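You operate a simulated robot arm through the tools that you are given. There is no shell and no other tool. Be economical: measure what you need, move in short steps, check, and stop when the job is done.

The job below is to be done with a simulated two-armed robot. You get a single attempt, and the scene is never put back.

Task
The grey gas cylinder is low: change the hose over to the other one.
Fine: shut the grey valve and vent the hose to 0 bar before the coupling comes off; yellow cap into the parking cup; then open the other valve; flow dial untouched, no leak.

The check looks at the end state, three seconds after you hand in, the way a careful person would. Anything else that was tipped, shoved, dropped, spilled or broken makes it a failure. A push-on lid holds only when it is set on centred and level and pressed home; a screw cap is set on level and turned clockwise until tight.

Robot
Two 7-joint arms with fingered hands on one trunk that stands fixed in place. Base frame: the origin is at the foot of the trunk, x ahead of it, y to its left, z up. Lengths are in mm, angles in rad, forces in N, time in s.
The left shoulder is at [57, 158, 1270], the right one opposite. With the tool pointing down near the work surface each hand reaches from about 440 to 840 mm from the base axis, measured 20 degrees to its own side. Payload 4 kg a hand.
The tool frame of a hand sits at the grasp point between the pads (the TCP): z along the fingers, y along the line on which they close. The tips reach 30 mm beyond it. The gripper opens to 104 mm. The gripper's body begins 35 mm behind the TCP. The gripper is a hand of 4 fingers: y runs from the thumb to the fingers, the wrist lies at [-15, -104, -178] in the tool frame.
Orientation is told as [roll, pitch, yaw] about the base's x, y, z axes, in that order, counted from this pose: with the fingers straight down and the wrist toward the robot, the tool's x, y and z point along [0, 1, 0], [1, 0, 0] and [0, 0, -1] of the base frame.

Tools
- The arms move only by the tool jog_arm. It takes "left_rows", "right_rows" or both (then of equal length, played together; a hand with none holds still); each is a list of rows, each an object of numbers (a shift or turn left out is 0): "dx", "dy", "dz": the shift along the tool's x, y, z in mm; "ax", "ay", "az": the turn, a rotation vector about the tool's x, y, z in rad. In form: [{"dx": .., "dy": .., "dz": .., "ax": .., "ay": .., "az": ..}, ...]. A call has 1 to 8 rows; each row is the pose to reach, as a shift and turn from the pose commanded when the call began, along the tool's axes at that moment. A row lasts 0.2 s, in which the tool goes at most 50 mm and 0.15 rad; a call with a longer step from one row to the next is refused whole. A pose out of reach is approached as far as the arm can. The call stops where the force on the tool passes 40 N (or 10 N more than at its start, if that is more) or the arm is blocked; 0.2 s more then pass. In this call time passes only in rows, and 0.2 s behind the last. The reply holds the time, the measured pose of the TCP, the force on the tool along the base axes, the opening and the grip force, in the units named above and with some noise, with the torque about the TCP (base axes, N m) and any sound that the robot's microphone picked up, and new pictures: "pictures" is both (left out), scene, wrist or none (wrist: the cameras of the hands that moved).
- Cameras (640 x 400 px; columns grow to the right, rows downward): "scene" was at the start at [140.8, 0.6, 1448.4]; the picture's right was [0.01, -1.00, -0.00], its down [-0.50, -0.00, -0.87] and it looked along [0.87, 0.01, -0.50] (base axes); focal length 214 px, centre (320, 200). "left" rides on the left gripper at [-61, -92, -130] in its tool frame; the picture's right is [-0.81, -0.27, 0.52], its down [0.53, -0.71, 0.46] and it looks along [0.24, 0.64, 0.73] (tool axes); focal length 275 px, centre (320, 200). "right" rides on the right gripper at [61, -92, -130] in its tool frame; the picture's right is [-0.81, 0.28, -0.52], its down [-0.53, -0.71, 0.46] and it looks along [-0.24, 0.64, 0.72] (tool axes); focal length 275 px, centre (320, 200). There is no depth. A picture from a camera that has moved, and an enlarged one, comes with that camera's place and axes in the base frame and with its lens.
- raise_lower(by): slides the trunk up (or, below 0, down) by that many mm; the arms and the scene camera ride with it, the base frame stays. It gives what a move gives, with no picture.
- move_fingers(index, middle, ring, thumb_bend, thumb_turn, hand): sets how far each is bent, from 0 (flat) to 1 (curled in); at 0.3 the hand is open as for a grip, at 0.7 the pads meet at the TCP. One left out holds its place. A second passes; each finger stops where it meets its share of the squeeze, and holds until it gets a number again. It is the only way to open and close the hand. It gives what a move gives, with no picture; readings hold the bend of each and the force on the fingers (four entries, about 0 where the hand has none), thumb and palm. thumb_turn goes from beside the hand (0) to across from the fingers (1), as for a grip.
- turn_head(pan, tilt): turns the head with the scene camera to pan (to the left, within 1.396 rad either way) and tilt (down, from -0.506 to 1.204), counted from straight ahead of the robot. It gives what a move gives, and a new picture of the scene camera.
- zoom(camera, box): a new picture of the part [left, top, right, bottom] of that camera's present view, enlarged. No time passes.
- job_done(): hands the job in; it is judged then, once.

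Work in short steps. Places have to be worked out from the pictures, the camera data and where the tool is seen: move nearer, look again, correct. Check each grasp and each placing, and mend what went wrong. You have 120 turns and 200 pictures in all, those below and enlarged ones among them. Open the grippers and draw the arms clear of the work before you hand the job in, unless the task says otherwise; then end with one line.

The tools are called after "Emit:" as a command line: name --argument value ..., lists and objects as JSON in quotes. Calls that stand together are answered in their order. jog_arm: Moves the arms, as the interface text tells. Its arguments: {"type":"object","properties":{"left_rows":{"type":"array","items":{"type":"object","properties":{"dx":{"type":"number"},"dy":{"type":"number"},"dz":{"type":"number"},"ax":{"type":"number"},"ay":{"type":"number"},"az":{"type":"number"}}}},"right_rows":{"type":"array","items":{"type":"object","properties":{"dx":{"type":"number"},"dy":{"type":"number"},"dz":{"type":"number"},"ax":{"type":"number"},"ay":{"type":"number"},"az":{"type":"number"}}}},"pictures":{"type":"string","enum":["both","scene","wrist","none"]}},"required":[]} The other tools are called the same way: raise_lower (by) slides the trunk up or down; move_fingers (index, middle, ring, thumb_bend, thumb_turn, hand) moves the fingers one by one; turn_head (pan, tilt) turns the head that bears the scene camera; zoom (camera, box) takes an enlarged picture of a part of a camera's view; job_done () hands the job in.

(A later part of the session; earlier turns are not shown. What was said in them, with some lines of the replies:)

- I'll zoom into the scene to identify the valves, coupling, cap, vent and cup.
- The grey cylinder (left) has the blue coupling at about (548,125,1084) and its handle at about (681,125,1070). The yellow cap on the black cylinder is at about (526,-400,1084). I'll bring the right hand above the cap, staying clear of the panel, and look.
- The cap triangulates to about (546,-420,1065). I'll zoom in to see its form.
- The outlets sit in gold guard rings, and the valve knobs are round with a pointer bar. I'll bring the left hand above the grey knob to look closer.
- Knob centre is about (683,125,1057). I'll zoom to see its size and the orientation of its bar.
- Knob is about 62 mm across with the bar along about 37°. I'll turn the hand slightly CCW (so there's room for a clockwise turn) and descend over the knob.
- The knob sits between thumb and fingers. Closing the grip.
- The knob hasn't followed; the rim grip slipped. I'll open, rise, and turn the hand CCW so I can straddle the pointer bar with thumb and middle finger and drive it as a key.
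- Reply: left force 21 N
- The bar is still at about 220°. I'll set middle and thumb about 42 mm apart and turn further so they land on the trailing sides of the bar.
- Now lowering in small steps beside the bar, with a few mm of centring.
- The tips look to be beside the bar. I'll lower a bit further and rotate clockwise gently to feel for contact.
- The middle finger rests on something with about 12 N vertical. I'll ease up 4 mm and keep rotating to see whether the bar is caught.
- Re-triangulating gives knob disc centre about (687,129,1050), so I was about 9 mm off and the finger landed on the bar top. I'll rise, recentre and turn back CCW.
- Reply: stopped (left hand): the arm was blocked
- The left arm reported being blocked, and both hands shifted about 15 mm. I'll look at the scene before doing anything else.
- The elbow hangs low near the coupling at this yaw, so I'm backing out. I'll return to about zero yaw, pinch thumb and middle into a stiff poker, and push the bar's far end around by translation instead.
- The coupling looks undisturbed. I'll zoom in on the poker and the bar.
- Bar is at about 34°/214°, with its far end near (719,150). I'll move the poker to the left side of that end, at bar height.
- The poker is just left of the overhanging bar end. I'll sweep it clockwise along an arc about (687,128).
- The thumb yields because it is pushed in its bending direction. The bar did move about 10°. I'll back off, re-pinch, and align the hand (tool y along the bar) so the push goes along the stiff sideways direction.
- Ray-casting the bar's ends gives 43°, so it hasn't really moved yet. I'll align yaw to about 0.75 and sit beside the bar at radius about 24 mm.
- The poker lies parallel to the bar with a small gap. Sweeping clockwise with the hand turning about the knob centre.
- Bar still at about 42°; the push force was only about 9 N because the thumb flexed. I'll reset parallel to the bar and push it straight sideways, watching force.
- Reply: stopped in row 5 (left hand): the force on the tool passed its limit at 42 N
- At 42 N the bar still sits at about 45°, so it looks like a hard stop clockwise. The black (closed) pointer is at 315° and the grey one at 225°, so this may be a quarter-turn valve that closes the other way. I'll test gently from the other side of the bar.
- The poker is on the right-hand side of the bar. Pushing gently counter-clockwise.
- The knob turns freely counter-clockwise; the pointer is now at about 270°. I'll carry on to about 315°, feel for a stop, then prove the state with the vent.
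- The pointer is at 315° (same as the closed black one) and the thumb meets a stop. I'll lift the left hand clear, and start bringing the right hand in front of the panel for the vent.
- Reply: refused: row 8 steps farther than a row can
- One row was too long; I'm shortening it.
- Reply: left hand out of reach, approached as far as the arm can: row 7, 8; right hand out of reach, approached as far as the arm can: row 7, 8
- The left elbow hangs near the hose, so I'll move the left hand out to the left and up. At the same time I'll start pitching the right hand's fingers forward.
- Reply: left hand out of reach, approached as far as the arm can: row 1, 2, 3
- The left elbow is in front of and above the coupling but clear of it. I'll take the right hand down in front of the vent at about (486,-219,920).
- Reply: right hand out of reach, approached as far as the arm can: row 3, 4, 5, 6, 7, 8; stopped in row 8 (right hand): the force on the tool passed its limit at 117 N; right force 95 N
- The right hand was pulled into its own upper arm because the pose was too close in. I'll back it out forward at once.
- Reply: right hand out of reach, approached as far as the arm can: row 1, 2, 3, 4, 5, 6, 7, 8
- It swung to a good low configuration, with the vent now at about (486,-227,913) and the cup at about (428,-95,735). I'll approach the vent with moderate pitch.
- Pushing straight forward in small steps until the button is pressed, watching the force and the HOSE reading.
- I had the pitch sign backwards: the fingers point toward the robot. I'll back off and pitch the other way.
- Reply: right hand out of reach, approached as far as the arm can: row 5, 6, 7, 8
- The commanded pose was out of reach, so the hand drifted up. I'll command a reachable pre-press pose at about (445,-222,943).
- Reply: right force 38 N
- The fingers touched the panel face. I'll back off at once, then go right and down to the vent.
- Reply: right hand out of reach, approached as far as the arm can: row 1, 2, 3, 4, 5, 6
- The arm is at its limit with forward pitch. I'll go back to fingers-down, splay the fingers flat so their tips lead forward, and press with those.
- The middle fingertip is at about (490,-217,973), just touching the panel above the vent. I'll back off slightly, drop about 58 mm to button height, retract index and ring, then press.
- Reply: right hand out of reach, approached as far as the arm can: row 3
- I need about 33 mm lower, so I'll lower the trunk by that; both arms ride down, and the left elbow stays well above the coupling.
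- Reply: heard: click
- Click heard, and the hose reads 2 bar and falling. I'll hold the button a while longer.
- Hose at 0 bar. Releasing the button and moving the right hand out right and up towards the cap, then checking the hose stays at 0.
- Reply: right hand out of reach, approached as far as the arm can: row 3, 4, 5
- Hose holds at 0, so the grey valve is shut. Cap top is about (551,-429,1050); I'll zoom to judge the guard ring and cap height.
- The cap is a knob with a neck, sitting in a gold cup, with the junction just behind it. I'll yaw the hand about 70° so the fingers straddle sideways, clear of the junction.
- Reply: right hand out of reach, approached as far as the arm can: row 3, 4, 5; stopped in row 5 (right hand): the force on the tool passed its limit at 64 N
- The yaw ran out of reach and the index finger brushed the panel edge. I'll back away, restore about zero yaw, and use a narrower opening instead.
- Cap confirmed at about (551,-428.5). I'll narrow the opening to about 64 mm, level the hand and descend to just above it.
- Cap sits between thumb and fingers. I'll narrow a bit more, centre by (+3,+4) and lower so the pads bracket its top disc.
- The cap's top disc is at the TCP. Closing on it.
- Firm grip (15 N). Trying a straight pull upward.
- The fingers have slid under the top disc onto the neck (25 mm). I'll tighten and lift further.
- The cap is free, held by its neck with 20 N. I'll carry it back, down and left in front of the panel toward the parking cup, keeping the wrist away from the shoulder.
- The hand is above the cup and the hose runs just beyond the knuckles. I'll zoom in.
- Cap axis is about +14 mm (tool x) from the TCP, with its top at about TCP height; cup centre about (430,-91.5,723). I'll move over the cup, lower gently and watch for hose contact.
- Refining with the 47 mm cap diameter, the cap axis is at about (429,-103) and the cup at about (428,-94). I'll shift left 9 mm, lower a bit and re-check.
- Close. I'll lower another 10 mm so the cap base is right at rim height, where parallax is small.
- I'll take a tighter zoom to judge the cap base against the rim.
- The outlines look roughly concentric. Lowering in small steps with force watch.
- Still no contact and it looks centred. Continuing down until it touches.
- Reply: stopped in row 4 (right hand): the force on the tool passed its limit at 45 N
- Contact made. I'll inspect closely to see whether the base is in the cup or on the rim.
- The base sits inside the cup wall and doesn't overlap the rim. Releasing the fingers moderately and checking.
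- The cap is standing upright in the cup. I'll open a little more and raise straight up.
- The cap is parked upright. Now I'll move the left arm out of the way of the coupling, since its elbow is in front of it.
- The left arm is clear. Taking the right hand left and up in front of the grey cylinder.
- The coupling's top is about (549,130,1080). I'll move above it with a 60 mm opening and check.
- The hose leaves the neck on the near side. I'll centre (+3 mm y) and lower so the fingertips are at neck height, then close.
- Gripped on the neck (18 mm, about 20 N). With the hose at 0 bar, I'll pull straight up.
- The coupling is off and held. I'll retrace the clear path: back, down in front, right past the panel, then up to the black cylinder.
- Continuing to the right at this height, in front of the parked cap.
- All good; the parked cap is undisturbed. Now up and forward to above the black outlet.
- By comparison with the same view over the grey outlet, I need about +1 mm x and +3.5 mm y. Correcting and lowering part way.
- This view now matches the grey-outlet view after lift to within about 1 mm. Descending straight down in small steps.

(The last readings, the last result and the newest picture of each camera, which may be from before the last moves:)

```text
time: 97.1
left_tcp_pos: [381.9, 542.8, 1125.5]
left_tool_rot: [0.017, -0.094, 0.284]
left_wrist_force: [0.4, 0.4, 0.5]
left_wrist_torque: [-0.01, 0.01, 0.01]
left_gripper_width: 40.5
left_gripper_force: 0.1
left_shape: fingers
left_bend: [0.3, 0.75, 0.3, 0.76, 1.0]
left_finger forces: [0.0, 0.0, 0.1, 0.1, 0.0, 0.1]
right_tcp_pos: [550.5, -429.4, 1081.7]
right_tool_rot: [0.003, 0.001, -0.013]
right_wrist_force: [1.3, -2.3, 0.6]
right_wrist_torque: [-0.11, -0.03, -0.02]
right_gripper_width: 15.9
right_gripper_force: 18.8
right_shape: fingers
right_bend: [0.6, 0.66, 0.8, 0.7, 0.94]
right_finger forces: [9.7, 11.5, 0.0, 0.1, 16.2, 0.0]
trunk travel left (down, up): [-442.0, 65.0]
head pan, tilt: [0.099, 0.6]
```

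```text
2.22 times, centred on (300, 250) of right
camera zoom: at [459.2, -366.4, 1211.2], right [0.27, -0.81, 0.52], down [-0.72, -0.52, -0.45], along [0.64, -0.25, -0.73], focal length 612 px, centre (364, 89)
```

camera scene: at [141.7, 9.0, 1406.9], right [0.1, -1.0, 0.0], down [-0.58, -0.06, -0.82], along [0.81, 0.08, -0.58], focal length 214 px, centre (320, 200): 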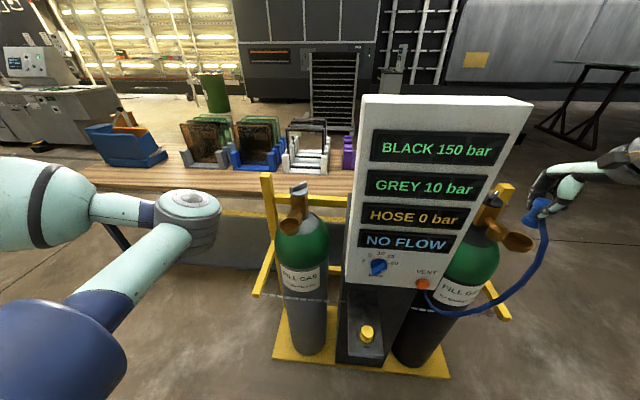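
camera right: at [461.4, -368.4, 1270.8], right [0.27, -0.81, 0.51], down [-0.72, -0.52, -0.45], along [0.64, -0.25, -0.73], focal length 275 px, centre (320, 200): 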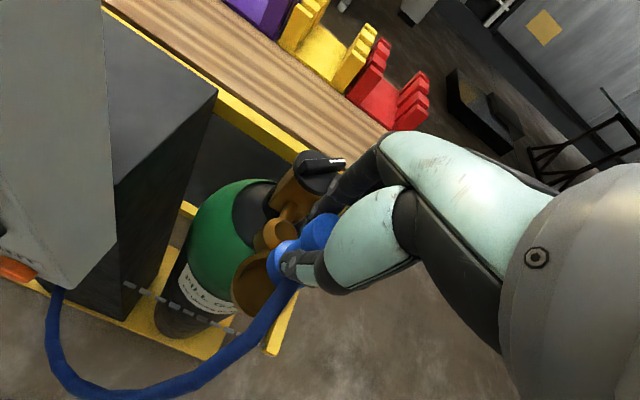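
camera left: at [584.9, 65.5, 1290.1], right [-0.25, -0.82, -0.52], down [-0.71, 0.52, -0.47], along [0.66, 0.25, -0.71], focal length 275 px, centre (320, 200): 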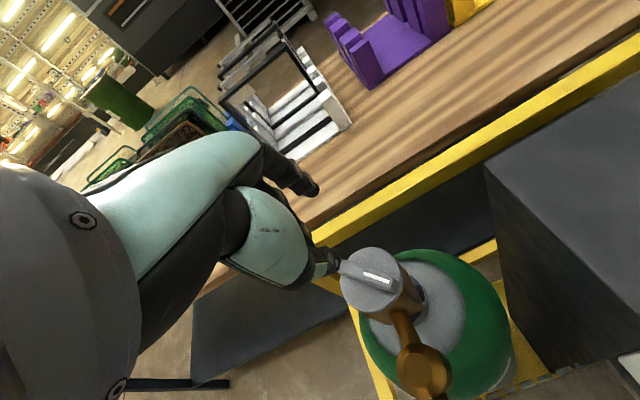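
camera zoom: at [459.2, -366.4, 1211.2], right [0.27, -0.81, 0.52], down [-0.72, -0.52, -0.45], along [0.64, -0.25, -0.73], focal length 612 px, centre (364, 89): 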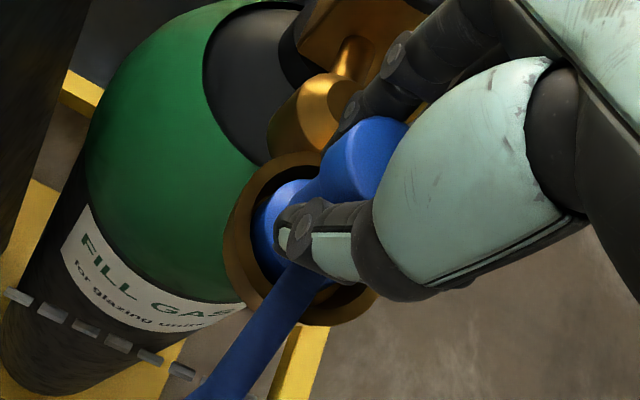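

Inside the guard cup with light contact. Pressing home and listening for a click.

Emit:
jog_arm --right_rows '[{"dz": 3}, {"dz": 6}, {"dz": 9}, {"dz": 12}]' --pictures "none"

Emit:
zoom --camera "right" --box '[200, 160, 400, 340]'

```text
time: 98.1
left_tcp_pos: [378.0, 544.8, 1126.3]
left_tool_rot: [0.014, -0.097, 0.284]
left_wrist_force: [-0.6, 0.1, 0.4]
left_wrist_torque: [-0.01, -0.02, 0.02]
left_gripper_width: 40.9
left_gripper_force: 0.0
left_shape: fingers
left_bend: [0.3, 0.75, 0.3, 0.76, 1.0]
left_finger forces: [0.0, 0.1, 0.0, 0.1, 0.0, 0.1]
right_tcp_pos: [548.9, -428.7, 1074.4]
right_tool_rot: [0.0, -0.01, -0.013]
right_wrist_force: [0.9, -6.5, 29.3]
right_wrist_torque: [-0.16, -0.18, 0.08]
right_gripper_width: 14.1
right_gripper_force: 23.3
right_shape: fingers
right_bend: [0.6, 0.64, 0.8, 0.71, 0.94]
right_finger forces: [9.7, 17.7, 0.0, 0.0, 18.9, 0.0]
trunk travel left (down, up): [-442.0, 65.0]
head pan, tilt: [0.099, 0.6]
```

```text
2.22 times, centred on (300, 250) of right
camera zoom: at [456.3, -365.1, 1203.9], right [0.26, -0.81, 0.52], down [-0.72, -0.52, -0.46], along [0.65, -0.25, -0.72], focal length 612 px, centre (364, 89)
```

zoom: 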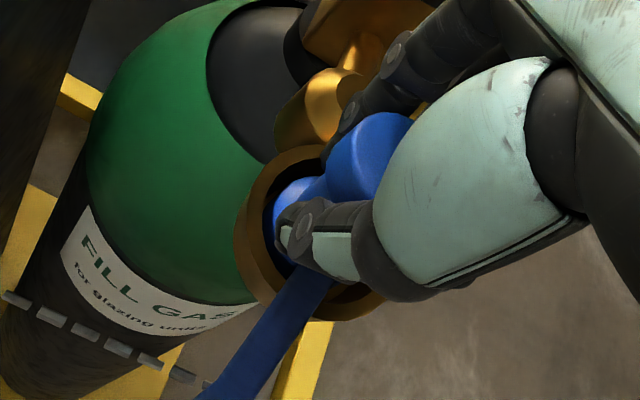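

About 29 N down and no click yet. I'll push a little more.

Emit:
jog_arm --right_rows '[{"dz": 3}, {"dz": 6}, {"dz": 9}]' --pictures "none"

Emit:
zoom --camera "scene" --box '[460, 140, 600, 280]'

Emit:
zoom --camera "right" --box '[240, 180, 340, 270]'

```text
time: 98.9
left_tcp_pos: [377.5, 546.0, 1124.4]
left_tool_rot: [0.015, -0.097, 0.285]
left_wrist_force: [-0.1, 0.1, -0.2]
left_wrist_torque: [0.02, -0.01, -0.01]
left_gripper_width: 41.0
left_gripper_force: 0.0
left_shape: fingers
left_bend: [0.3, 0.75, 0.3, 0.76, 1.0]
left_finger forces: [0.0, 0.0, 0.0, 0.1, 0.1, 0.1]
right_tcp_pos: [549.2, -426.9, 1065.9]
right_tool_rot: [0.001, -0.012, -0.012]
right_wrist_force: [1.0, -3.2, 35.3]
right_wrist_torque: [0.16, -0.22, 0.2]
right_gripper_width: 9.0
right_gripper_force: 29.9
right_shape: fingers
right_bend: [0.61, 0.63, 0.8, 0.74, 0.93]
right_finger forces: [10.0, 16.3, 0.1, 0.0, 33.2, 0.1]
trunk travel left (down, up): [-442.0, 65.0]
head pan, tilt: [0.099, 0.6]
```

```text
2.86 times, centred on (530, 210) of scene
camera zoom: at [133.4, 11.2, 1407.9], right [0.1, -1.0, 0.0], down [-0.57, -0.06, -0.82], along [0.82, 0.08, -0.57], focal length 613 px, centre (-280, 171)
```

zoom: 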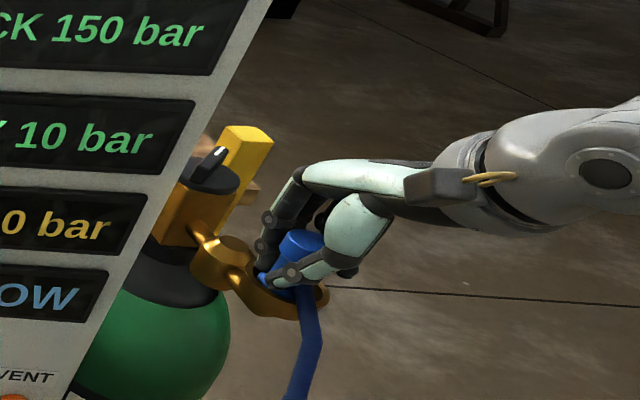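

```text
4.44 times, centred on (290, 225) of right
camera zoom: at [455.5, -364.0, 1196.0], right [0.26, -0.81, 0.52], down [-0.72, -0.52, -0.46], along [0.65, -0.25, -0.72], focal length 1224 px, centre (453, 89)
```

zoom: 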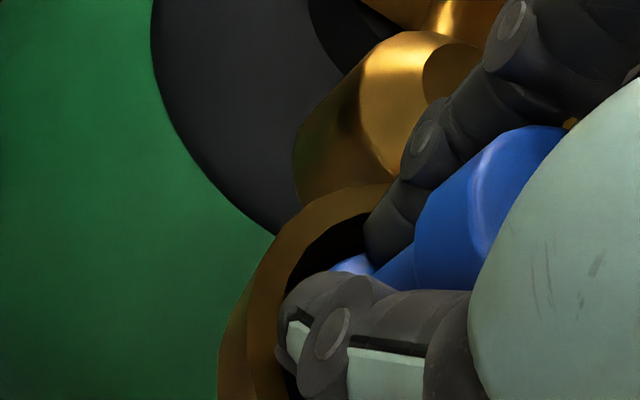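

The fingers slid down the neck under 35 N, so the coupling looks bottomed (disc top about 1083, as on the grey outlet). I'll release gently, rise, and then press its top squarely to be sure.

Emit:
move_fingers --hand "right" --index 0.55 --middle 0.55 --ring 0.55 --thumb_bend 0.55

Emit:
jog_arm --right_rows '[{"dz": -12}]' --pictures "none"

Emit:
move_fingers --hand "right" --index 0.43 --middle 0.43 --ring 0.43 --thumb_bend 0.43

Emit:
jog_arm --right_rows '[{"dz": -15, "dy": 3, "ax": 0.012}, {"dz": -35, "dy": 3, "ax": 0.012}, {"dz": -57, "dy": 3, "ax": 0.012}]' --pictures "none"

Emit:
zoom --camera "right" --box '[200, 160, 400, 340]'

Emit:
zoom --camera "scene" --box '[460, 170, 560, 270]'

```text
time: 99.9
left_tcp_pos: [376.8, 547.5, 1123.6]
left_tool_rot: [0.011, -0.099, 0.286]
left_wrist_force: [-0.3, -0.1, 1.0]
left_wrist_torque: [-0.02, 0.03, -0.02]
left_gripper_width: 40.6
left_gripper_force: 0.1
left_shape: fingers
left_bend: [0.3, 0.75, 0.3, 0.76, 1.0]
left_finger forces: [0.0, 0.0, 0.0, 0.0, 0.0, 0.0]
right_tcp_pos: [547.8, -425.2, 1067.2]
right_tool_rot: [0.002, -0.013, -0.015]
right_wrist_force: [-5.7, 2.8, 39.1]
right_wrist_torque: [0.52, 0.35, -0.1]
right_gripper_width: 10.8
right_gripper_force: 24.0
right_shape: fingers
right_bend: [0.62, 0.58, 0.55, 0.71, 0.95]
right_finger forces: [9.0, 5.6, 0.0, 0.0, 33.1, 0.0]
trunk travel left (down, up): [-442.0, 65.0]
head pan, tilt: [0.099, 0.6]
```

```text
time: 100.3
left_tcp_pos: [380.6, 544.0, 1124.1]
left_tool_rot: [0.015, -0.096, 0.285]
left_wrist_force: [-0.5, -0.1, -0.7]
left_wrist_torque: [-0.04, -0.01, 0.03]
left_gripper_width: 41.0
left_gripper_force: 0.1
left_shape: fingers
left_bend: [0.3, 0.75, 0.3, 0.76, 1.0]
left_finger forces: [0.0, 0.0, 0.1, 0.1, 0.0, 0.0]
right_tcp_pos: [548.2, -426.9, 1069.1]
right_tool_rot: [0.0, 0.008, -0.01]
right_wrist_force: [-5.1, 3.9, 9.4]
right_wrist_torque: [0.03, -0.02, 0.11]
right_gripper_width: 30.0
right_gripper_force: 6.1
right_shape: fingers
right_bend: [0.62, 0.58, 0.55, 0.55, 0.97]
right_finger forces: [6.3, 6.1, 0.0, 0.0, 0.0, 0.0]
trunk travel left (down, up): [-442.0, 65.0]
head pan, tilt: [0.099, 0.6]
```

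```text
time: 101.3
left_tcp_pos: [381.0, 544.0, 1124.9]
left_tool_rot: [0.018, -0.096, 0.285]
left_wrist_force: [-0.2, 0.3, 1.1]
left_wrist_torque: [0.02, 0.01, -0.01]
left_gripper_width: 40.4
left_gripper_force: 0.2
left_shape: fingers
left_bend: [0.3, 0.75, 0.3, 0.76, 1.0]
left_finger forces: [0.0, 0.0, 0.1, 0.0, 0.0, 0.0]
right_tcp_pos: [549.1, -428.1, 1071.7]
right_tool_rot: [0.001, 0.001, -0.013]
right_wrist_force: [-0.4, -0.2, 0.6]
right_wrist_torque: [0.01, 0.03, 0.01]
right_gripper_width: 69.9
right_gripper_force: 0.1
right_shape: fingers
right_bend: [0.43, 0.43, 0.43, 0.43, 0.97]
right_finger forces: [0.1, 0.0, 0.0, 0.1, 0.0, 0.0]
trunk travel left (down, up): [-442.0, 65.0]
head pan, tilt: [0.099, 0.6]
```

```text
time: 102.1
left_tcp_pos: [381.2, 544.2, 1125.5]
left_tool_rot: [0.016, -0.096, 0.285]
left_wrist_force: [-0.7, 0.3, 0.5]
left_wrist_torque: [-0.01, 0.03, -0.02]
left_gripper_width: 40.4
left_gripper_force: 0.1
left_shape: fingers
left_bend: [0.3, 0.75, 0.3, 0.76, 1.0]
left_finger forces: [0.1, 0.1, 0.1, 0.0, 0.0, 0.0]
right_tcp_pos: [553.2, -428.2, 1128.2]
right_tool_rot: [0.002, 0.013, -0.012]
right_wrist_force: [-0.1, -0.9, 0.8]
right_wrist_torque: [0.02, -0.04, 0.0]
right_gripper_width: 69.7
right_gripper_force: 0.1
right_shape: fingers
right_bend: [0.43, 0.43, 0.43, 0.43, 0.97]
right_finger forces: [0.1, 0.1, 0.1, 0.1, 0.0, 0.0]
trunk travel left (down, up): [-442.0, 65.0]
head pan, tilt: [0.099, 0.6]
```

```text
2.22 times, centred on (300, 250) of right
camera zoom: at [462.9, -365.1, 1260.5], right [0.27, -0.81, 0.51], down [-0.73, -0.52, -0.45], along [0.63, -0.25, -0.73], focal length 612 px, centre (364, 89)
```

zoom: 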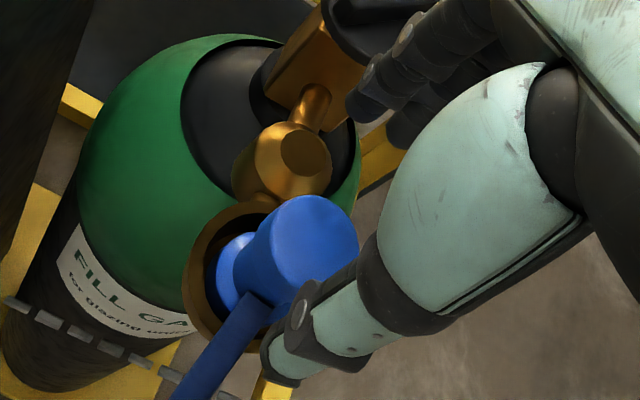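

```text
4.00 times, centred on (510, 220) of scene
camera zoom: at [137.4, 9.2, 1407.4], right [0.1, -1.0, 0.0], down [-0.57, -0.06, -0.82], along [0.81, 0.08, -0.58], focal length 858 px, centre (-440, 120)
```

zoom: 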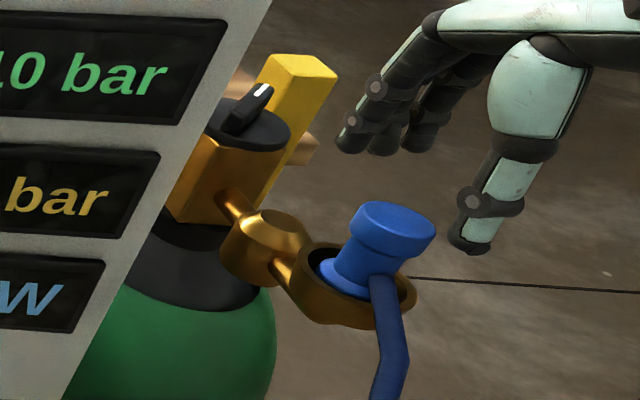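

The coupling stands level in the cup, closely matching its seating on the grey outlet. I'll close the fingers and press on its top to make sure it's home.

Emit:
move_fingers --hand "right" --index 0.72 --middle 0.72 --ring 0.72 --thumb_bend 0.72

Emit:
jog_arm --right_rows '[{"dy": -2, "dx": 1, "dz": 5, "ax": -0.012}, {"dy": -2, "dx": 1, "dz": 10, "ax": -0.012}, {"dy": -2, "dx": 1, "dz": 15, "ax": -0.012}, {"dy": -2, "dx": 1, "dz": 19, "ax": -0.012}, {"dy": -2, "dx": 1, "dz": 23, "ax": -0.012}, {"dy": -2, "dx": 1, "dz": 27, "ax": -0.012}]' --pictures "none"

Emit:
zoom --camera "scene" --box '[460, 170, 560, 270]'

```text
time: 103.1
left_tcp_pos: [380.9, 544.0, 1124.2]
left_tool_rot: [0.018, -0.096, 0.284]
left_wrist_force: [0.0, -0.7, 0.0]
left_wrist_torque: [0.0, 0.01, -0.03]
left_gripper_width: 40.8
left_gripper_force: 0.0
left_shape: fingers
left_bend: [0.3, 0.75, 0.3, 0.76, 1.0]
left_finger forces: [0.1, 0.1, 0.0, 0.0, 0.0, 0.0]
right_tcp_pos: [552.6, -427.7, 1127.3]
right_tool_rot: [0.001, 0.013, -0.014]
right_wrist_force: [-0.6, -0.7, 0.1]
right_wrist_torque: [0.01, 0.03, -0.02]
right_gripper_width: 0.0
right_gripper_force: 0.0
right_shape: fingers
right_bend: [0.72, 0.72, 0.72, 0.71, 0.97]
right_finger forces: [0.0, 0.1, 0.0, 0.1, 0.1, 0.0]
trunk travel left (down, up): [-442.0, 65.0]
head pan, tilt: [0.099, 0.6]
```

```text
time: 104.5
left_tcp_pos: [366.8, 549.7, 1129.6]
left_tool_rot: [0.037, -0.111, 0.305]
left_wrist_force: [0.5, 0.1, 0.4]
left_wrist_torque: [0.0, 0.0, -0.02]
left_gripper_width: 40.7
left_gripper_force: 0.1
left_shape: fingers
left_bend: [0.3, 0.75, 0.3, 0.76, 1.0]
left_finger forces: [0.0, 0.0, 0.0, 0.0, 0.1, 0.1]
right_tcp_pos: [539.0, -429.5, 1113.6]
right_tool_rot: [0.001, -0.025, -0.014]
right_wrist_force: [-0.1, -0.1, -0.3]
right_wrist_torque: [0.03, -0.01, 0.0]
right_gripper_width: 0.1
right_gripper_force: 0.0
right_shape: fingers
right_bend: [0.72, 0.72, 0.72, 0.71, 0.97]
right_finger forces: [0.0, 0.0, 0.0, 0.0, 0.1, 0.0]
trunk travel left (down, up): [-442.0, 65.0]
head pan, tilt: [0.099, 0.6]
stopped in row 6 (right hand): the force on the tool passed its limit at 41 N (the readings are from after the stop); the commanded pose is now the measured one
```

```text
4.00 times, centred on (510, 220) of scene
camera zoom: at [137.5, 8.3, 1407.1], right [0.1, -1.0, 0.0], down [-0.57, -0.06, -0.82], along [0.81, 0.08, -0.58], focal length 858 px, centre (-440, 120)
```

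zoom: 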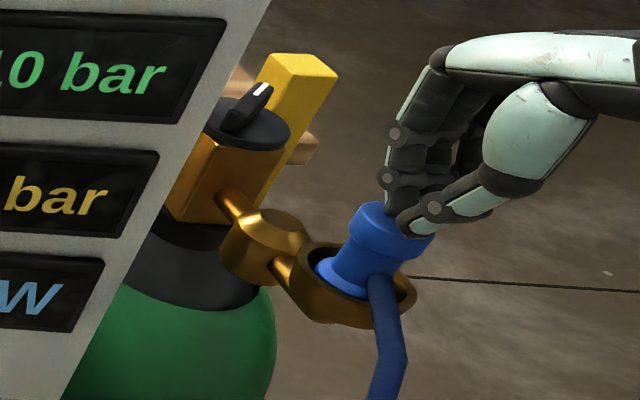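

Pressed to 41 N with no movement, so the coupling is home. Next I'll set a middle+thumb poker on the right hand and move up and forward to view the black knob.

Emit:
jog_arm --right_rows '[{"dz": -30, "ax": 0.025}, {"dz": -60, "ax": 0.025}, {"dz": -62, "dy": 45, "ax": 0.025}, {"dz": -62, "dy": 90, "ax": 0.025}]' --pictures "none"

Emit:
move_fingers --hand "right" --index 0.0 --middle 0.74 --ring 0.0 --thumb_bend 0.74

Emit:
zoom --camera "right" --box '[200, 130, 400, 290]'

```text
time: 105.5
left_tcp_pos: [368.8, 552.0, 1128.4]
left_tool_rot: [0.036, -0.109, 0.303]
left_wrist_force: [-0.3, 0.3, -0.5]
left_wrist_torque: [-0.02, 0.02, 0.0]
left_gripper_width: 40.7
left_gripper_force: 0.1
left_shape: fingers
left_bend: [0.3, 0.75, 0.3, 0.76, 1.0]
left_finger forces: [0.1, 0.0, 0.0, 0.0, 0.0, 0.1]
right_tcp_pos: [630.9, -427.9, 1177.8]
right_tool_rot: [0.0, 0.004, -0.014]
right_wrist_force: [0.7, 0.8, 0.9]
right_wrist_torque: [0.01, 0.01, 0.02]
right_gripper_width: 0.0
right_gripper_force: 0.0
right_shape: fingers
right_bend: [0.72, 0.72, 0.72, 0.71, 0.97]
right_finger forces: [0.1, 0.1, 0.1, 0.0, 0.1, 0.1]
trunk travel left (down, up): [-442.0, 65.0]
head pan, tilt: [0.099, 0.6]
```

```text
time: 106.5
left_tcp_pos: [366.9, 550.4, 1129.4]
left_tool_rot: [0.036, -0.11, 0.305]
left_wrist_force: [-0.2, 0.1, 0.1]
left_wrist_torque: [-0.01, 0.01, -0.01]
left_gripper_width: 40.4
left_gripper_force: 0.0
left_shape: fingers
left_bend: [0.3, 0.75, 0.3, 0.76, 1.0]
left_finger forces: [0.0, 0.0, 0.0, 0.1, 0.1, 0.1]
right_tcp_pos: [629.7, -429.3, 1178.4]
right_tool_rot: [0.001, 0.003, -0.015]
right_wrist_force: [-0.1, -0.3, 0.0]
right_wrist_torque: [0.0, -0.01, -0.02]
right_gripper_width: 85.8
right_gripper_force: 0.1
right_shape: fingers
right_bend: [0.0, 0.74, 0.0, 0.74, 0.97]
right_finger forces: [0.0, 0.0, 0.0, 0.1, 0.0, 0.0]
trunk travel left (down, up): [-442.0, 65.0]
head pan, tilt: [0.099, 0.6]
```

```text
2.50 times, centred on (300, 210) of right
camera zoom: at [536.8, -366.9, 1309.3], right [0.26, -0.82, 0.52], down [-0.72, -0.52, -0.46], along [0.64, -0.25, -0.73], focal length 688 px, centre (370, 175)
```

zoom: 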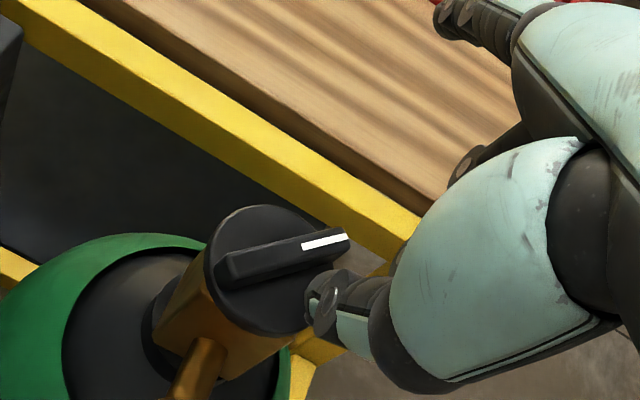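

Black knob centre is about (688,-428), with the bar at 135°/315°. I'll lower the poker to the near-right side of the 135° end.

Emit:
jog_arm --right_rows '[{"dy": 20, "dx": 2, "dz": 25}, {"dy": 22, "dx": 2, "dz": 55}, {"dy": 22, "dx": 2, "dz": 80}, {"dy": 22, "dx": 2, "dz": 93}]' --pictures "none"

Emit:
zoom --camera "right" --box '[200, 130, 400, 290]'

```text
time: 107.5
left_tcp_pos: [367.6, 549.9, 1128.9]
left_tool_rot: [0.036, -0.11, 0.303]
left_wrist_force: [1.0, 0.0, 0.2]
left_wrist_torque: [0.02, 0.0, 0.01]
left_gripper_width: 40.8
left_gripper_force: 0.0
left_shape: fingers
left_bend: [0.3, 0.75, 0.3, 0.76, 1.0]
left_finger forces: [0.1, 0.0, 0.0, 0.1, 0.0, 0.1]
right_tcp_pos: [650.2, -429.2, 1085.2]
right_tool_rot: [0.002, 0.001, -0.015]
right_wrist_force: [0.1, 0.0, 0.4]
right_wrist_torque: [0.01, 0.0, -0.03]
right_gripper_width: 85.7
right_gripper_force: 0.1
right_shape: fingers
right_bend: [0.0, 0.74, 0.0, 0.74, 0.97]
right_finger forces: [0.0, 0.0, 0.0, 0.1, 0.0, 0.0]
trunk travel left (down, up): [-442.0, 65.0]
head pan, tilt: [0.099, 0.6]
```

```text
2.50 times, centred on (300, 210) of right
camera zoom: at [558.8, -365.5, 1216.3], right [0.26, -0.82, 0.52], down [-0.72, -0.52, -0.46], along [0.64, -0.25, -0.73], focal length 688 px, centre (370, 175)
```

zoom: 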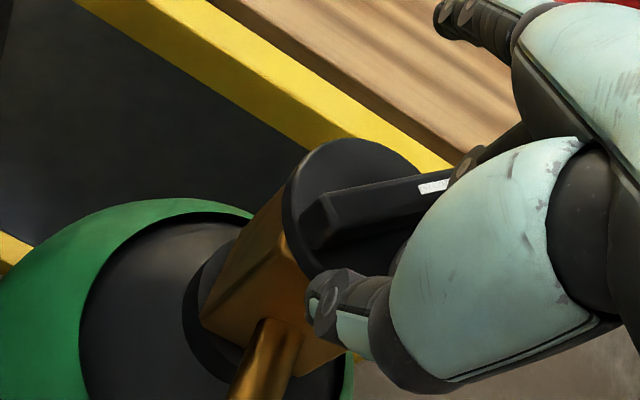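

The poker is placed correctly. Sweeping the bar clockwise through about 90° (pointer 315°→225°, the open position on the grey valve).

Emit:
jog_arm --right_rows '[{"dy": 8, "dx": 8.3}, {"dy": 12.3, "dx": 18}, {"dy": 19.6, "dx": 25.7}, {"dy": 29, "dx": 30.4}, {"dy": 36.9, "dx": 31.7}, {"dy": 44.9, "dx": 30.9}, {"dy": 47.5, "dx": 30}]' --pictures "scene"

Emit:
zoom --camera "right" --box '[200, 130, 400, 290]'

```text
time: 109.2
left_tcp_pos: [366.8, 551.4, 1129.4]
left_tool_rot: [0.036, -0.11, 0.305]
left_wrist_force: [-0.3, 0.4, -0.1]
left_wrist_torque: [-0.04, 0.0, -0.02]
left_gripper_width: 40.6
left_gripper_force: 0.0
left_shape: fingers
left_bend: [0.3, 0.75, 0.3, 0.76, 1.0]
left_finger forces: [0.1, 0.0, 0.0, 0.0, 0.0, 0.1]
right_tcp_pos: [697.6, -399.5, 1087.6]
right_tool_rot: [0.001, -0.001, -0.014]
right_wrist_force: [-1.1, 1.5, 5.2]
right_wrist_torque: [-0.03, -0.01, -0.03]
right_gripper_width: 85.7
right_gripper_force: 3.5
right_shape: fingers
right_bend: [0.0, 0.75, 0.0, 0.74, 0.97]
right_finger forces: [0.0, 6.0, 0.1, 0.0, 0.0, 0.1]
trunk travel left (down, up): [-442.0, 65.0]
head pan, tilt: [0.099, 0.6]
camera scene: at [136.2, 9.9, 1407.5], right [0.1, -1.0, 0.0], down [-0.57, -0.06, -0.82], along [0.81, 0.08, -0.58], focal length 214 px, centre (320, 200)
```

scene: 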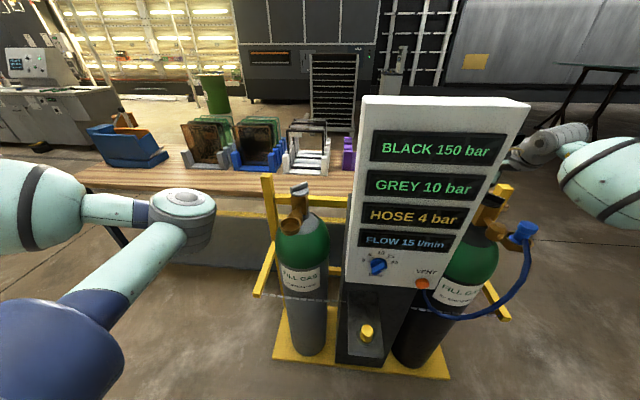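

```text
2.50 times, centred on (300, 210) of right
camera zoom: at [605.2, -335.3, 1218.2], right [0.26, -0.82, 0.52], down [-0.72, -0.52, -0.46], along [0.64, -0.25, -0.72], focal length 688 px, centre (370, 175)
```

zoom: 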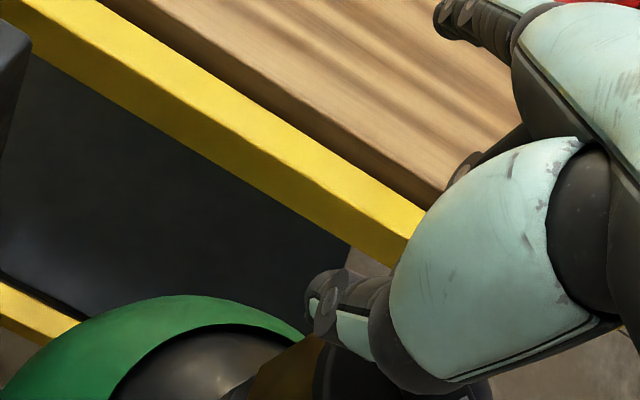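

Hose is 4 bar and flow 15 l/min from the black cylinder. I'll lift off and check that the bar is fully round at 225°.

Emit:
jog_arm --right_rows '[{"dz": -25}, {"dz": -65}, {"dz": -95, "dy": -30}, {"dz": -100, "dy": -65}]' --pictures "none"

Emit:
zoom --camera "right" --box '[180, 130, 400, 310]'

```text
time: 110.2
left_tcp_pos: [364.9, 549.4, 1129.0]
left_tool_rot: [0.036, -0.113, 0.302]
left_wrist_force: [-0.2, 0.3, 0.9]
left_wrist_torque: [0.01, -0.01, -0.04]
left_gripper_width: 40.7
left_gripper_force: 0.1
left_shape: fingers
left_bend: [0.3, 0.75, 0.3, 0.76, 1.0]
left_finger forces: [0.0, 0.0, 0.0, 0.0, 0.1, 0.0]
right_tcp_pos: [628.9, -399.8, 1185.2]
right_tool_rot: [0.003, 0.001, -0.017]
right_wrist_force: [-0.3, -0.4, -0.6]
right_wrist_torque: [0.02, -0.01, 0.01]
right_gripper_width: 85.5
right_gripper_force: 0.0
right_shape: fingers
right_bend: [0.0, 0.74, 0.0, 0.74, 0.97]
right_finger forces: [0.1, 0.0, 0.0, 0.1, 0.1, 0.0]
trunk travel left (down, up): [-442.0, 65.0]
head pan, tilt: [0.099, 0.6]
```

```text
2.22 times, centred on (290, 220) of right
camera zoom: at [538.9, -336.3, 1317.0], right [0.26, -0.82, 0.51], down [-0.72, -0.52, -0.46], along [0.64, -0.25, -0.73], focal length 612 px, centre (387, 156)
```

zoom: 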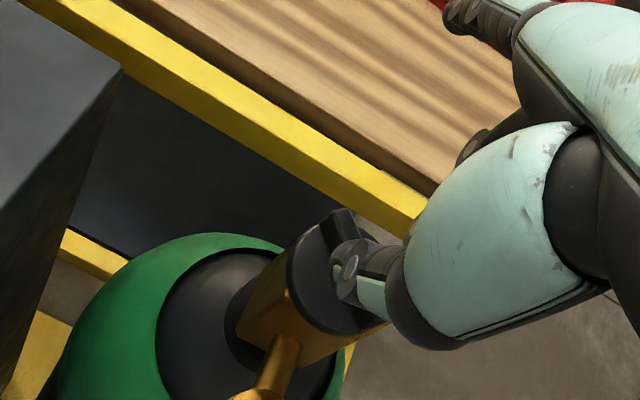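

The bar is at about 44°/224°: fully open. Withdrawing the right hand back and out to the right, and opening both hands.

Emit:
jog_arm --right_rows '[{"dy": -45, "dz": -10}, {"dy": -90, "dz": -15, "dx": -10}, {"dy": -135, "dz": -15, "dx": -30}, {"dy": -175, "dz": -15, "dx": -55}, {"dy": -205, "dz": -15, "dx": -85}]' --pictures "none"

Emit:
move_fingers --hand "right" --index 0.3 --middle 0.3 --ring 0.3 --thumb_bend 0.3

Emit:
move_fingers --hand "left" --index 0.3 --middle 0.3 --ring 0.3 --thumb_bend 0.3

Emit:
turn_head --pan -0.1 --tilt 0.7

Emit:
zoom --camera "scene" --box '[250, 100, 410, 340]'

Emit:
zoom --camera "scene" --box '[380, 130, 540, 330]'

```text
time: 111.3
left_tcp_pos: [364.3, 550.8, 1131.2]
left_tool_rot: [0.035, -0.111, 0.303]
left_wrist_force: [0.8, 0.0, -0.2]
left_wrist_torque: [0.0, -0.01, -0.02]
left_gripper_width: 40.8
left_gripper_force: 0.0
left_shape: fingers
left_bend: [0.3, 0.75, 0.3, 0.76, 1.0]
left_finger forces: [0.0, 0.0, 0.0, 0.0, 0.0, 0.0]
right_tcp_pos: [424.0, -479.3, 1201.0]
right_tool_rot: [0.003, -0.002, -0.014]
right_wrist_force: [0.1, 0.6, 0.3]
right_wrist_torque: [-0.02, -0.01, 0.01]
right_gripper_width: 85.6
right_gripper_force: 0.0
right_shape: fingers
right_bend: [0.0, 0.74, 0.0, 0.74, 0.97]
right_finger forces: [0.1, 0.0, 0.1, 0.0, 0.1, 0.1]
trunk travel left (down, up): [-442.0, 65.0]
head pan, tilt: [0.099, 0.6]
```

```text
time: 112.3
left_tcp_pos: [367.6, 548.7, 1129.2]
left_tool_rot: [0.037, -0.109, 0.305]
left_wrist_force: [0.5, -0.7, 1.5]
left_wrist_torque: [0.02, 0.01, 0.0]
left_gripper_width: 40.9
left_gripper_force: 0.1
left_shape: fingers
left_bend: [0.3, 0.75, 0.3, 0.76, 1.0]
left_finger forces: [0.0, 0.0, 0.0, 0.0, 0.0, 0.1]
right_tcp_pos: [427.1, -479.4, 1199.6]
right_tool_rot: [0.003, 0.003, -0.017]
right_wrist_force: [-0.1, 0.4, -0.4]
right_wrist_torque: [-0.02, -0.01, 0.0]
right_gripper_width: 103.0
right_gripper_force: 0.0
right_shape: fingers
right_bend: [0.3, 0.3, 0.3, 0.3, 0.97]
right_finger forces: [0.0, 0.0, 0.0, 0.0, 0.0, 0.0]
trunk travel left (down, up): [-442.0, 65.0]
head pan, tilt: [0.099, 0.6]
```

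```text
time: 113.3
left_tcp_pos: [367.2, 550.1, 1128.1]
left_tool_rot: [0.037, -0.111, 0.304]
left_wrist_force: [0.6, -0.2, 0.8]
left_wrist_torque: [0.0, 0.01, 0.01]
left_gripper_width: 102.7
left_gripper_force: 0.1
left_shape: fingers
left_bend: [0.3, 0.3, 0.3, 0.3, 0.98]
left_finger forces: [0.0, 0.0, 0.0, 0.0, 0.0, 0.0]
right_tcp_pos: [426.3, -479.7, 1199.4]
right_tool_rot: [0.004, 0.001, -0.016]
right_wrist_force: [-0.1, 0.4, 0.5]
right_wrist_torque: [-0.01, -0.03, 0.02]
right_gripper_width: 102.9
right_gripper_force: 0.0
right_shape: fingers
right_bend: [0.3, 0.3, 0.3, 0.3, 0.97]
right_finger forces: [0.0, 0.1, 0.0, 0.1, 0.0, 0.0]
trunk travel left (down, up): [-442.0, 65.0]
head pan, tilt: [0.099, 0.6]
```

```text
time: 114.1
left_tcp_pos: [368.8, 549.5, 1129.2]
left_tool_rot: [0.038, -0.109, 0.303]
left_wrist_force: [-0.9, -0.9, -0.4]
left_wrist_torque: [-0.02, -0.01, -0.02]
left_gripper_width: 102.9
left_gripper_force: 0.1
left_shape: fingers
left_bend: [0.3, 0.3, 0.3, 0.3, 0.98]
left_finger forces: [0.0, 0.0, 0.0, 0.1, 0.0, 0.1]
right_tcp_pos: [425.6, -479.8, 1199.4]
right_tool_rot: [0.004, 0.0, -0.018]
right_wrist_force: [-0.1, 0.1, -0.8]
right_wrist_torque: [-0.01, 0.01, 0.0]
right_gripper_width: 103.1
right_gripper_force: 0.1
right_shape: fingers
right_bend: [0.3, 0.3, 0.3, 0.3, 0.97]
right_finger forces: [0.0, 0.0, 0.0, 0.0, 0.0, 0.1]
trunk travel left (down, up): [-442.0, 65.0]
head pan, tilt: [-0.099, 0.7]
camera scene: at [134.0, -8.3, 1398.8], right [-0.1, -1.0, 0.0], down [-0.65, 0.06, -0.76], along [0.75, -0.08, -0.65], focal length 214 px, centre (320, 200)
```

scene: 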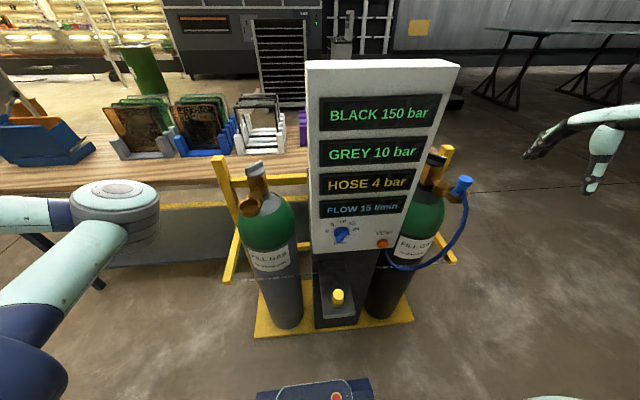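

```text
1.67 times, centred on (330, 220) of scene
camera zoom: at [134.0, -8.3, 1398.8], right [-0.1, -1.0, 0.0], down [-0.65, 0.06, -0.76], along [0.75, -0.08, -0.65], focal length 358 px, centre (303, 167)
```

zoom: 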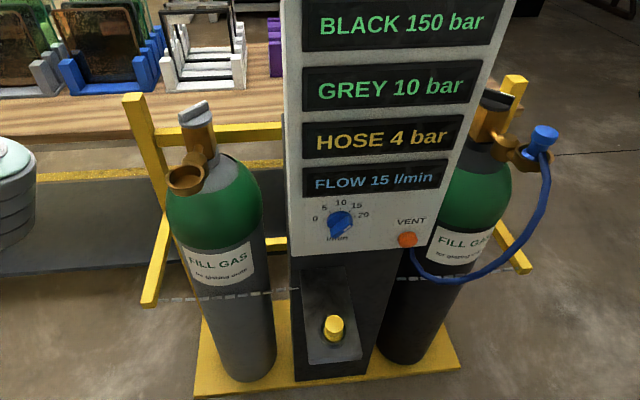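

```text
2.00 times, centred on (460, 230) of scene
camera zoom: at [134.0, -8.3, 1398.8], right [-0.1, -1.0, 0.0], down [-0.65, 0.06, -0.76], along [0.75, -0.08, -0.65], focal length 429 px, centre (40, 140)
```

zoom: 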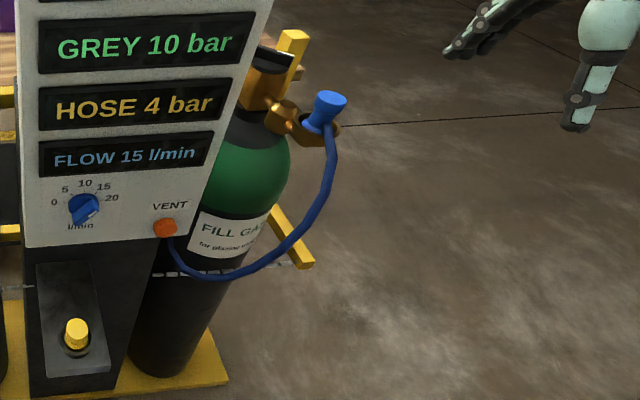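

The readings are good: hose 4 bar, flow 15, steady. One last check of the parked cap and the grey knob.

Emit:
zoom --camera "scene" --box '[310, 270, 370, 330]'

Emit:
zoom --camera "scene" --box '[430, 140, 490, 200]'

```text
6.67 times, centred on (340, 300) of scene
camera zoom: at [134.0, -8.3, 1398.8], right [-0.1, -1.0, 0.0], down [-0.65, 0.06, -0.76], along [0.75, -0.08, -0.65], focal length 1430 px, centre (187, -467)
```

zoom: 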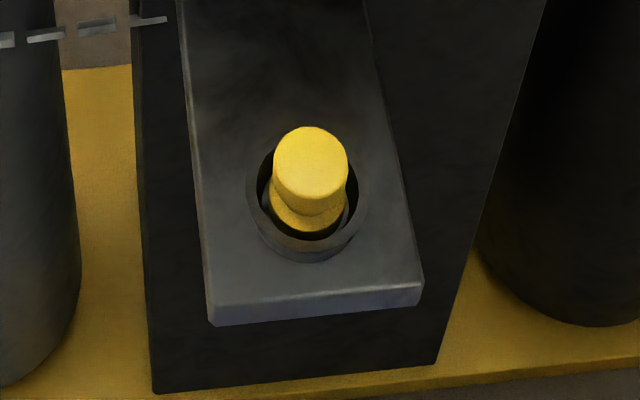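

```text
6.67 times, centred on (460, 170) of scene
camera zoom: at [134.0, -8.3, 1398.8], right [-0.1, -1.0, 0.0], down [-0.65, 0.06, -0.76], along [0.75, -0.08, -0.65], focal length 1430 px, centre (-613, 400)
```

zoom: 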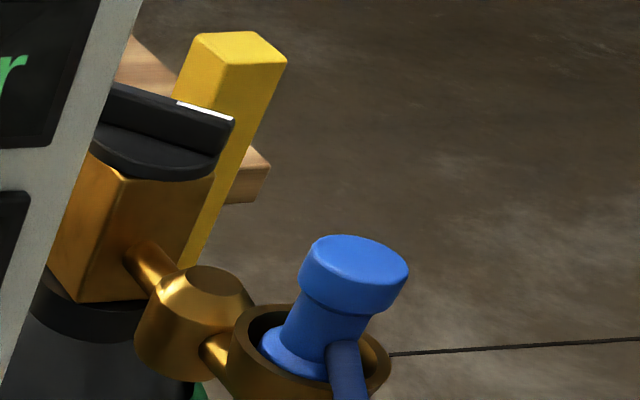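

The cap is seated in the cup, and the coupling is upright and in line with the post. Everything checks out, so I'm handing in.

Emit:
job_done

```text
The job is handed in.
```

The hose now runs from the black cylinder, at 4 bar with 15 l/min flow; I saw and heard no leak. The grey valve was shut and the hose vented to 0 bar before the coupling came off. The yellow cap is in the parking cup, the flow dial was not touched, and both hands are open and clear. While getting into position, my right hand pressed the panel face once and its finger knocked the panel's edge once (64 N); I saw no damage or movement.
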